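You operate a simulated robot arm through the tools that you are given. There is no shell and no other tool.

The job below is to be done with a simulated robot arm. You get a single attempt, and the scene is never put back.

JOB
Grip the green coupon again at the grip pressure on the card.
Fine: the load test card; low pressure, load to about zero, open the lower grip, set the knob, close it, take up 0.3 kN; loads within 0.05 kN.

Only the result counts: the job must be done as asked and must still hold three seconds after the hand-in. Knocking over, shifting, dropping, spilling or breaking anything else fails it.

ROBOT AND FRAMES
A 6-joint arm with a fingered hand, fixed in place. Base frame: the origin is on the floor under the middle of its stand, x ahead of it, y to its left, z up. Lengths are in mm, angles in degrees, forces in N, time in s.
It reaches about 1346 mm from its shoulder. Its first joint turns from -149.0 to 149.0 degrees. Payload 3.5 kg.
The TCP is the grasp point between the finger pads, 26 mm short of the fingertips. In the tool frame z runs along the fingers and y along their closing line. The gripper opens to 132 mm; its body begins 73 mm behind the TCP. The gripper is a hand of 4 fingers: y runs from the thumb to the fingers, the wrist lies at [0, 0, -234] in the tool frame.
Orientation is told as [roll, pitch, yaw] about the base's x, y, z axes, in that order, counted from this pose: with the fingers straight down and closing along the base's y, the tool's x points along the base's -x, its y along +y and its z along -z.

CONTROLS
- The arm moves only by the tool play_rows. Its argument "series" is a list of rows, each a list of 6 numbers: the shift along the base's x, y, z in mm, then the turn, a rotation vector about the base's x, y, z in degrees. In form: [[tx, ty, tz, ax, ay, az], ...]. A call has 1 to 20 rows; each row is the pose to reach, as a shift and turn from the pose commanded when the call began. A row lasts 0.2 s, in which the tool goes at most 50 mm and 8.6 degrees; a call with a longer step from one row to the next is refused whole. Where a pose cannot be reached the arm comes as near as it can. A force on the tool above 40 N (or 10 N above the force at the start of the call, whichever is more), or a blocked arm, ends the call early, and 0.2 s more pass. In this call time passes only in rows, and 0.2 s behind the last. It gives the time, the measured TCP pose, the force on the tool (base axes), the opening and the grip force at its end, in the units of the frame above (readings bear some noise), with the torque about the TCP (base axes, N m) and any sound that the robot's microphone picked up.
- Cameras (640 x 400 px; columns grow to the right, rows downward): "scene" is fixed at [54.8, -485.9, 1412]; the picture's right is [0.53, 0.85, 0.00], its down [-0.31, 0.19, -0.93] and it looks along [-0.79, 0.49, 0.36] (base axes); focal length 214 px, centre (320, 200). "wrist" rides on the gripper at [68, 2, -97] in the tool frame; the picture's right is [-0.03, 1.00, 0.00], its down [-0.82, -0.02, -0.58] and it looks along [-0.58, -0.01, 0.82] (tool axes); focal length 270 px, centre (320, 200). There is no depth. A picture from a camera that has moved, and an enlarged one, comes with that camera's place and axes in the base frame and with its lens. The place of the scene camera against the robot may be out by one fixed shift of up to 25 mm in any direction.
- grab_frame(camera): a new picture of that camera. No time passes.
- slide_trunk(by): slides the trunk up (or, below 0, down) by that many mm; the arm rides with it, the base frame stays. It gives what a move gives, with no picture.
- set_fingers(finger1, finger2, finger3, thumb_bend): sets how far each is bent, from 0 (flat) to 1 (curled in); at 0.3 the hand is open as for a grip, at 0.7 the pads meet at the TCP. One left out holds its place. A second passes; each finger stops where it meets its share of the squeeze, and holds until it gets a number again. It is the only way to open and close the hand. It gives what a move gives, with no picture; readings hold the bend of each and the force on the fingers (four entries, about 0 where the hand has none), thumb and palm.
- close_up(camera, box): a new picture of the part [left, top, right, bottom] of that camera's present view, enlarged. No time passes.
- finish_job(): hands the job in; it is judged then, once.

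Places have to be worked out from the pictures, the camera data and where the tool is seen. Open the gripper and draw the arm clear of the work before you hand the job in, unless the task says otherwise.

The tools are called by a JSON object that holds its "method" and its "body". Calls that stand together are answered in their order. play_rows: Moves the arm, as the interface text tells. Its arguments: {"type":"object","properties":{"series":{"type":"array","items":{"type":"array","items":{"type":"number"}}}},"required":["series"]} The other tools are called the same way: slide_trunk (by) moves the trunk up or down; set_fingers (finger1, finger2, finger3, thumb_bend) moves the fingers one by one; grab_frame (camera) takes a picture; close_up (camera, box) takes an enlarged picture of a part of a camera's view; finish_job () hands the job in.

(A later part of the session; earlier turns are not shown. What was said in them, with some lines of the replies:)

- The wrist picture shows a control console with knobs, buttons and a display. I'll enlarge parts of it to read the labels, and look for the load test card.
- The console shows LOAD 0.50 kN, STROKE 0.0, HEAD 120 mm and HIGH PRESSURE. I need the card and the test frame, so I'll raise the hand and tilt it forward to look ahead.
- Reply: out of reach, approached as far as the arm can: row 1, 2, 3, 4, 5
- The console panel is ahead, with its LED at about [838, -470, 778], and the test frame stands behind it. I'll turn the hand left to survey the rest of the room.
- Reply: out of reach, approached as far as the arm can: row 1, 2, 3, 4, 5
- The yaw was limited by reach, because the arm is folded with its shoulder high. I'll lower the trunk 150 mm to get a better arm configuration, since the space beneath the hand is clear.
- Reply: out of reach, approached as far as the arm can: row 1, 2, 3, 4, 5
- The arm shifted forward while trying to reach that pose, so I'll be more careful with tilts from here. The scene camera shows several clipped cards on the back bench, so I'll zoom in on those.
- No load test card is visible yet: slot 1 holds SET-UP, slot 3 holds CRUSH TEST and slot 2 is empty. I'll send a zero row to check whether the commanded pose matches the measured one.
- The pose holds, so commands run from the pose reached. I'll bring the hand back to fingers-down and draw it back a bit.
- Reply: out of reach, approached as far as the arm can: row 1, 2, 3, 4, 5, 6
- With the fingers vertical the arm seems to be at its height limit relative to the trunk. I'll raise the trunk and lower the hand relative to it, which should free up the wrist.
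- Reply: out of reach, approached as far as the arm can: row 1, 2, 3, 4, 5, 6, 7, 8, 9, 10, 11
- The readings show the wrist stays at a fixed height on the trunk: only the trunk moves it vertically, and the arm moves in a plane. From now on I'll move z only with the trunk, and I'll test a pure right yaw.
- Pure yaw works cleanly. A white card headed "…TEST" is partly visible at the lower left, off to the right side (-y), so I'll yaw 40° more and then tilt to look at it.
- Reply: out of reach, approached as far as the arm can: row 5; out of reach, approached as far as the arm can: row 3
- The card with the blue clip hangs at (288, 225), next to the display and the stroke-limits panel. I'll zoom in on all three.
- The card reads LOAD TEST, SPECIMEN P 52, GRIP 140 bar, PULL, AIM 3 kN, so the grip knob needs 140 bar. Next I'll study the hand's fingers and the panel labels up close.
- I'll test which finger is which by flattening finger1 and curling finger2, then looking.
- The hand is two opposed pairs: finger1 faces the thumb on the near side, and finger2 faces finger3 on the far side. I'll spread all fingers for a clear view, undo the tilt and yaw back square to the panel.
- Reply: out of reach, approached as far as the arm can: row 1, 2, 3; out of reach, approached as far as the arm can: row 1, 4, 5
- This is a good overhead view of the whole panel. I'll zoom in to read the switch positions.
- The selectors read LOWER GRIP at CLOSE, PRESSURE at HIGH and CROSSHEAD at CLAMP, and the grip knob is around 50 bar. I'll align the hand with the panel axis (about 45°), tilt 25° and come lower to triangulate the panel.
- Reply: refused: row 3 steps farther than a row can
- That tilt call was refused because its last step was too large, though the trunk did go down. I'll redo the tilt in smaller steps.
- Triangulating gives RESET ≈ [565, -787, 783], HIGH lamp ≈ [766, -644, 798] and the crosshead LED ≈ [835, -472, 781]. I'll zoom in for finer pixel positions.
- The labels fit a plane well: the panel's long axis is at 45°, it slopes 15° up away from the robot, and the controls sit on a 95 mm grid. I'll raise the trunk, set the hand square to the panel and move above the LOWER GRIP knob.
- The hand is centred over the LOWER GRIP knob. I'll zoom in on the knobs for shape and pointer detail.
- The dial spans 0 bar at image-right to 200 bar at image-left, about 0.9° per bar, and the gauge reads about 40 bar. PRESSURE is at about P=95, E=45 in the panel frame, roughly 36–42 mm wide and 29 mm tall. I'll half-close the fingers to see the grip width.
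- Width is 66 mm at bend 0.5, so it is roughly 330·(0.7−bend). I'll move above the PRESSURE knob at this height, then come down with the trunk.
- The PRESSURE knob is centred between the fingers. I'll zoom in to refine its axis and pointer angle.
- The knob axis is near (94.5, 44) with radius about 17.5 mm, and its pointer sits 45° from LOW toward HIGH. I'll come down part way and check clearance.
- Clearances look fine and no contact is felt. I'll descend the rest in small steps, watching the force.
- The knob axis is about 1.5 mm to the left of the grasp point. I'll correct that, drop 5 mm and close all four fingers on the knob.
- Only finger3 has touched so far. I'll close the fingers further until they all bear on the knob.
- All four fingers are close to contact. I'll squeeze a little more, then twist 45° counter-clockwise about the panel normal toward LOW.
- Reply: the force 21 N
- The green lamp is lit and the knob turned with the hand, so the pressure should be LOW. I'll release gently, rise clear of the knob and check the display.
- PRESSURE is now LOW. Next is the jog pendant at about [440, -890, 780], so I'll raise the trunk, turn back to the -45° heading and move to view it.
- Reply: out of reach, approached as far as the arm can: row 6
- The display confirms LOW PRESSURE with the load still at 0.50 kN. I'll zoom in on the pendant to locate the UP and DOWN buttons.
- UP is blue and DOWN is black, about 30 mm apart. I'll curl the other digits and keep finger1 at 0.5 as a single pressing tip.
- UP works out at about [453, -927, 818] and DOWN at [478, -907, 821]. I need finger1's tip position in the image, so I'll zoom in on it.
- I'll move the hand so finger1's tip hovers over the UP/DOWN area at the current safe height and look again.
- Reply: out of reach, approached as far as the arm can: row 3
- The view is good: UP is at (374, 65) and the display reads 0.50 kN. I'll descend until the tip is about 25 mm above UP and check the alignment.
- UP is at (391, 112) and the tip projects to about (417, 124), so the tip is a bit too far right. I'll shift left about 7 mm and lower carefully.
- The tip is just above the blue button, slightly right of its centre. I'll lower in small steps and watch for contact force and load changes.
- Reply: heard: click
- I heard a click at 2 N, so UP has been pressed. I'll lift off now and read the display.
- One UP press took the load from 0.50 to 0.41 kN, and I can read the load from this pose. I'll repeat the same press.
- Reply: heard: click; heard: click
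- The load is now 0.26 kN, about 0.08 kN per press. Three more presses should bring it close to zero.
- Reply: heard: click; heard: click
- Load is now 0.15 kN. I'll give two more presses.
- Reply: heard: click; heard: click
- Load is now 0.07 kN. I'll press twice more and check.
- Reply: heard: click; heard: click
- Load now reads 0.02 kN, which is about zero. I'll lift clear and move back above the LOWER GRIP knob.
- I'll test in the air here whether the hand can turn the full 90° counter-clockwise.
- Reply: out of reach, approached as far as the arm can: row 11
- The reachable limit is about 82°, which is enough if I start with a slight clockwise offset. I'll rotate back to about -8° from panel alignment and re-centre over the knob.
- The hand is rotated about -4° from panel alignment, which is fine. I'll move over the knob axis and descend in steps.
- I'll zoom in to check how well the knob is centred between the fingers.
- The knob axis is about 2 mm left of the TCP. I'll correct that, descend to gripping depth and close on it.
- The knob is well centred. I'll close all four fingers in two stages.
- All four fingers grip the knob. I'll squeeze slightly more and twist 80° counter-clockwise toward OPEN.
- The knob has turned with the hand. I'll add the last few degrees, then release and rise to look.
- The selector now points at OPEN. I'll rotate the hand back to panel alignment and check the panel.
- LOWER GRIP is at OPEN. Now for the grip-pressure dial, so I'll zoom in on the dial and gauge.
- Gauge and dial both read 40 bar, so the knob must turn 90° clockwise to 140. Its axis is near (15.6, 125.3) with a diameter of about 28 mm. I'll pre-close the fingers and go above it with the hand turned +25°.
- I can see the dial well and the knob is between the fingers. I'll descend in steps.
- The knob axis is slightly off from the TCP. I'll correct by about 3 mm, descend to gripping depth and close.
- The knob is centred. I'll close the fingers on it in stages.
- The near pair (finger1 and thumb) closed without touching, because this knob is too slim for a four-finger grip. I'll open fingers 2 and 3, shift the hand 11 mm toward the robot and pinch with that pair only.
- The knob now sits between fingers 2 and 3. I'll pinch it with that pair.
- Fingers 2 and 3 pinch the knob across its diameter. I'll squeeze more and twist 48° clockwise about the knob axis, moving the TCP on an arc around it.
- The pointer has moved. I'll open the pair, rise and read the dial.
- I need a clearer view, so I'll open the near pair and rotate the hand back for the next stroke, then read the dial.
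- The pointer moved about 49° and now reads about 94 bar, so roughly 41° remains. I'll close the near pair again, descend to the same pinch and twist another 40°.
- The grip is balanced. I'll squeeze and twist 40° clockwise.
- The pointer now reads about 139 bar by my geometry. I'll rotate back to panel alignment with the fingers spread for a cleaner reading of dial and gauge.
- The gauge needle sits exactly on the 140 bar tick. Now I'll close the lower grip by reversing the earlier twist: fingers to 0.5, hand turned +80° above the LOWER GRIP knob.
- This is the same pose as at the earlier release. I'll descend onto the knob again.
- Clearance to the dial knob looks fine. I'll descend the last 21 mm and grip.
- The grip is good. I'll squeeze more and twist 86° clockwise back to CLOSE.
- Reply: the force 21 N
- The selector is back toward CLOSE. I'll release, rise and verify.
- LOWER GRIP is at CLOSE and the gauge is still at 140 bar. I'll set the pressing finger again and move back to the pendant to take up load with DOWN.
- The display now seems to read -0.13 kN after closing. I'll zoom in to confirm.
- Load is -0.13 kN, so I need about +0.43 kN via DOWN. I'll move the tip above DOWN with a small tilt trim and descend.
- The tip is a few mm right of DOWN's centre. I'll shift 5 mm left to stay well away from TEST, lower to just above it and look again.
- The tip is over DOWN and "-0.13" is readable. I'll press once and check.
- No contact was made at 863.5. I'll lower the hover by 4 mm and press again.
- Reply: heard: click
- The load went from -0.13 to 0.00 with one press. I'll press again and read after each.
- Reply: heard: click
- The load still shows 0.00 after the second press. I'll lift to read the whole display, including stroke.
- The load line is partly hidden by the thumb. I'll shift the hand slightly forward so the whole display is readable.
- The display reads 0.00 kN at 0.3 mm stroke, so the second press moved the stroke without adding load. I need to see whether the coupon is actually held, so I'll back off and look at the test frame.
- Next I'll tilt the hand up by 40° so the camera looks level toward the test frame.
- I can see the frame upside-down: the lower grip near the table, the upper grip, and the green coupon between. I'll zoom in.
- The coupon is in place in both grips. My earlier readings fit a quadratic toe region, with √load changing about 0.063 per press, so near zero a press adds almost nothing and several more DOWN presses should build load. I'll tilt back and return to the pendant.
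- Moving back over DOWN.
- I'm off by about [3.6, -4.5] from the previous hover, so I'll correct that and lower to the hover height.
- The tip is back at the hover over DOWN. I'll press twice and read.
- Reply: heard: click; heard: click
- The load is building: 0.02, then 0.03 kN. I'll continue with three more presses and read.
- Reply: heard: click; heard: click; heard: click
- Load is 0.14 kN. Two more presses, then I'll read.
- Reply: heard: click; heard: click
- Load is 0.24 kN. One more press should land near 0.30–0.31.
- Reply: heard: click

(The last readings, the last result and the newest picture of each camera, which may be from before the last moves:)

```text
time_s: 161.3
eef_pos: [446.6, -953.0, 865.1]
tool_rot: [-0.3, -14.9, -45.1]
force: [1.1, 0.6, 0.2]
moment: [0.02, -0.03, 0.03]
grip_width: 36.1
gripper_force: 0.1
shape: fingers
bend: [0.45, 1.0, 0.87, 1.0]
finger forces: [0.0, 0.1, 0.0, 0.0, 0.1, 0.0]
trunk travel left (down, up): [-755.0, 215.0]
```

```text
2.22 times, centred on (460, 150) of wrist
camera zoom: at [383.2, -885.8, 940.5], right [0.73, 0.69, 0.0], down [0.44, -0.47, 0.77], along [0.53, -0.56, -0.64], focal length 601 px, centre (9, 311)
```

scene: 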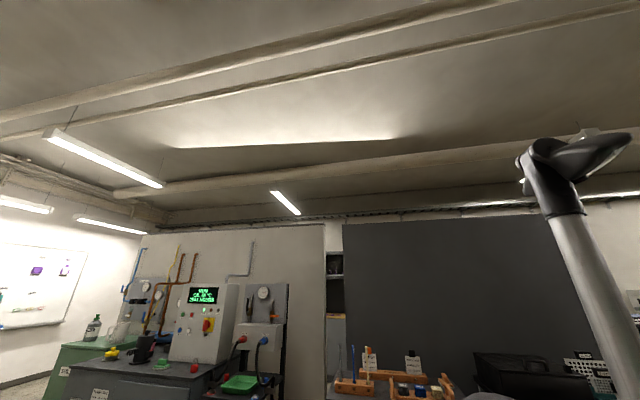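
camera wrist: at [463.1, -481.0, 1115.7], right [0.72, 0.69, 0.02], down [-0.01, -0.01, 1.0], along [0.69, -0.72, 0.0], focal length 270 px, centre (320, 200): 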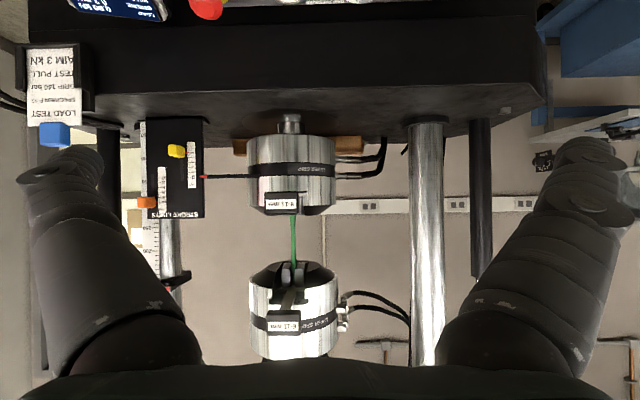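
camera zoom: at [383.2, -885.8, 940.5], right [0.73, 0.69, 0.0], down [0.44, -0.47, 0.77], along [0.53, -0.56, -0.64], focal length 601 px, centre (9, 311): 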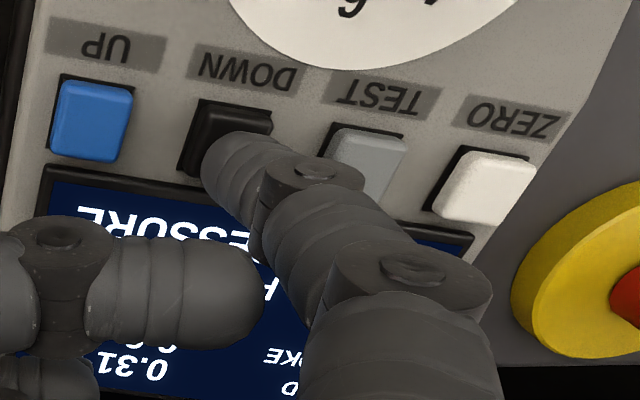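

Load is 0.31 kN, within tolerance. I'll lift clear and check that the whole display holds.

{"method": "slide_trunk", "body": {"by": 60}}

{"method": "play_rows", "body": {"series": [[14, -14, 0, 0, 0, 0]]}}

{"method": "close_up", "body": {"camera": "wrist", "box": [300, 20, 500, 180]}}

```text
time_s: 162.3
eef_pos: [446.2, -952.4, 924.4]
tool_rot: [-0.3, -14.9, -45.0]
force: [0.2, -0.3, -0.4]
moment: [0.02, -0.02, -0.01]
grip_width: 36.2
gripper_force: 0.3
shape: fingers
bend: [0.45, 1.0, 0.87, 1.0]
finger forces: [0.1, 0.0, 0.0, 0.0, 0.0, 0.0]
trunk travel left (down, up): [-815.0, 155.0]
```

```text
time_s: 162.7
eef_pos: [460.0, -968.4, 925.6]
tool_rot: [-0.3, -14.8, -45.0]
force: [0.3, 0.7, 0.1]
moment: [-0.05, 0.02, -0.01]
grip_width: 36.1
gripper_force: 0.0
shape: fingers
bend: [0.45, 1.0, 0.87, 1.0]
finger forces: [0.1, 0.1, 0.2, 0.0, 0.0, 0.0]
trunk travel left (down, up): [-815.0, 155.0]
```

```text
2.50 times, centred on (400, 100) of wrist
camera zoom: at [397.1, -901.0, 1000.6], right [0.73, 0.69, 0.0], down [0.44, -0.47, 0.77], along [0.53, -0.56, -0.64], focal length 676 px, centre (120, 450)
```

zoom: 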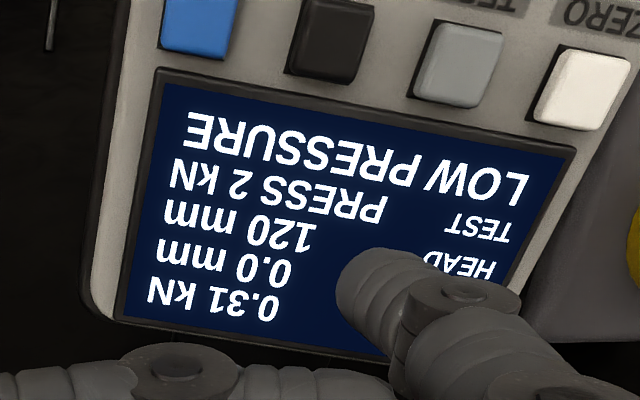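

It holds at 0.31 kN, LOW PRESSURE. I'll raise the trunk, draw the arm back clear of the work and open the hand.

{"method": "slide_trunk", "body": {"by": 120}}

{"method": "play_rows", "body": {"series": [[0, 45, 0, 0, 0, 0], [0, 90, 0, 0, 0, 0], [0, 135, 0, 0, 0, 0], [0, 180, 0, 0, 0, 0], [0, 225, 0, 0, 0, 0], [0, 270, 0, 0, 0, 0], [5, 315, 0, 0, 0, 0], [10, 345, 0, 0, 0, 0]]}}

{"method": "set_fingers", "body": {"thumb_bend": 0.3, "finger1": 0.3}}

{"method": "set_fingers", "body": {"finger2": 0.3, "finger3": 0.3}}

{"method": "grab_frame", "body": {"camera": "wrist"}}

```text
time_s: 164.2
eef_pos: [459.4, -966.7, 1045.8]
tool_rot: [-0.3, -14.9, -45.2]
force: [-0.1, 0.3, -0.6]
moment: [0.0, 0.02, 0.0]
grip_width: 36.5
gripper_force: 0.1
shape: fingers
bend: [0.45, 1.0, 0.87, 1.0]
finger forces: [0.0, 0.0, 0.0, 0.1, 0.0, 0.0]
trunk travel left (down, up): [-935.0, 35.0]
```

```text
time_s: 166.0
eef_pos: [469.9, -620.8, 1045.0]
tool_rot: [-0.3, -14.8, -45.2]
force: [0.6, -0.3, -0.1]
moment: [-0.04, 0.01, 0.03]
grip_width: 36.3
gripper_force: 0.0
shape: fingers
bend: [0.45, 1.0, 0.87, 1.0]
finger forces: [0.0, 0.0, 0.0, 0.0, 0.0, 0.0]
trunk travel left (down, up): [-935.0, 35.0]
```

```text
time_s: 167.0
eef_pos: [471.4, -621.1, 1043.4]
tool_rot: [-0.4, -14.8, -45.1]
force: [0.0, 0.0, 0.4]
moment: [0.01, -0.04, 0.03]
grip_width: 132.4
gripper_force: 0.2
shape: fingers
bend: [0.3, 1.0, 0.87, 0.3]
finger forces: [0.1, 0.0, 0.1, 0.0, 0.0, 0.0]
trunk travel left (down, up): [-935.0, 35.0]
```

```text
time_s: 168.0
eef_pos: [470.3, -621.5, 1043.2]
tool_rot: [-0.2, -14.9, -45.1]
force: [-0.1, 0.1, -0.4]
moment: [0.0, 0.0, 0.02]
grip_width: 132.5
gripper_force: 0.0
shape: fingers
bend: [0.3, 0.3, 0.3, 0.3]
finger forces: [0.1, 0.0, 0.1, 0.0, 0.0, 0.0]
trunk travel left (down, up): [-935.0, 35.0]
```

```text
taken
camera wrist: at [407.4, -554.8, 1120.6], right [0.73, 0.69, 0.0], down [0.44, -0.47, 0.77], along [0.53, -0.56, -0.64], focal length 270 px, centre (320, 200)
```

wrist: 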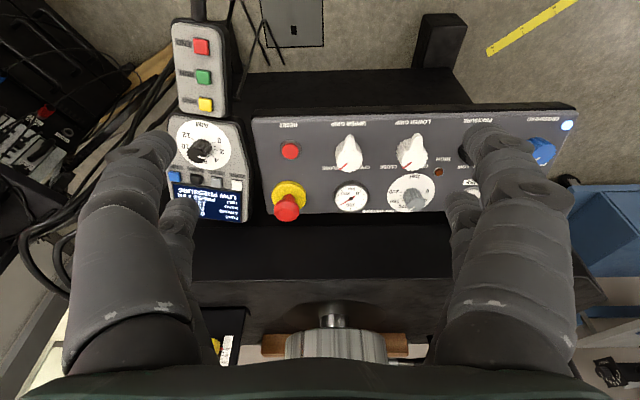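

The hand is clear of the work. One last zoom on the panel, gauge and display before handing in.

{"method": "close_up", "body": {"camera": "wrist", "box": [330, 120, 450, 220]}}

{"method": "close_up", "body": {"camera": "wrist", "box": [160, 160, 260, 230]}}

```text
4.00 times, centred on (390, 170) of wrist
camera zoom: at [407.4, -554.8, 1120.6], right [0.73, 0.69, 0.0], down [0.44, -0.47, 0.77], along [0.53, -0.56, -0.64], focal length 1081 px, centre (40, 320)
```

zoom: 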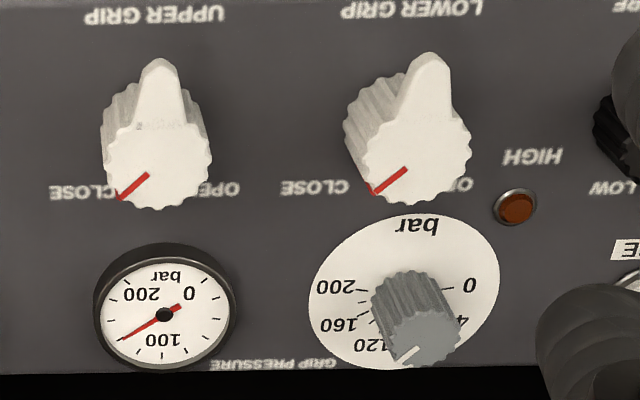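

```text
5.71 times, centred on (210, 195) of wrist
camera zoom: at [407.4, -554.8, 1120.6], right [0.73, 0.69, 0.0], down [0.44, -0.47, 0.77], along [0.53, -0.56, -0.64], focal length 1544 px, centre (949, 229)
```

zoom: 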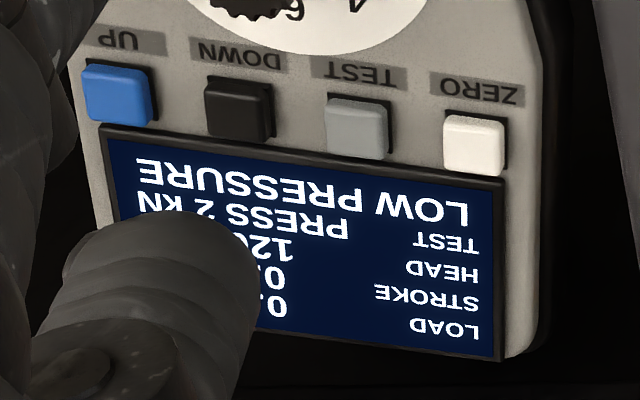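

The gauge is at 140 bar, LOWER GRIP is at CLOSE, pressure is LOW and the load last read 0.31 kN. The hand is open and clear, so I'll hand the job in.

{"method": "finish_job", "body": {}}

```text
The job is handed in.
```

The green coupon is gripped again at 140 bar, the grip pressure on the load test card, with 0.31 kN taken up. I've handed the job in.

- **Pressure:** switched from HIGH to LOW, and left on LOW.
- **Load before opening:** jogged down from 0.50 kN to 0.02 kN.
- **Grip pressure:** turned up from 40 to 140 bar; the gauge needle sat on the 140 bar mark after setting and again at the end.
- **Lower grip:** opened, then closed at the new pressure. Closing it put −0.13 kN on the coupon.
- **Take-up:** jogged back up to 0.31 kN, within the 0.05 kN allowance.

The display last read 0.31 kN just after I lifted off the button. At the final look, with the arm drawn clear and the hand open, a finger hid the load digits. Nothing else was touched, and the display still shows the test setting as PRESS 2 kN.
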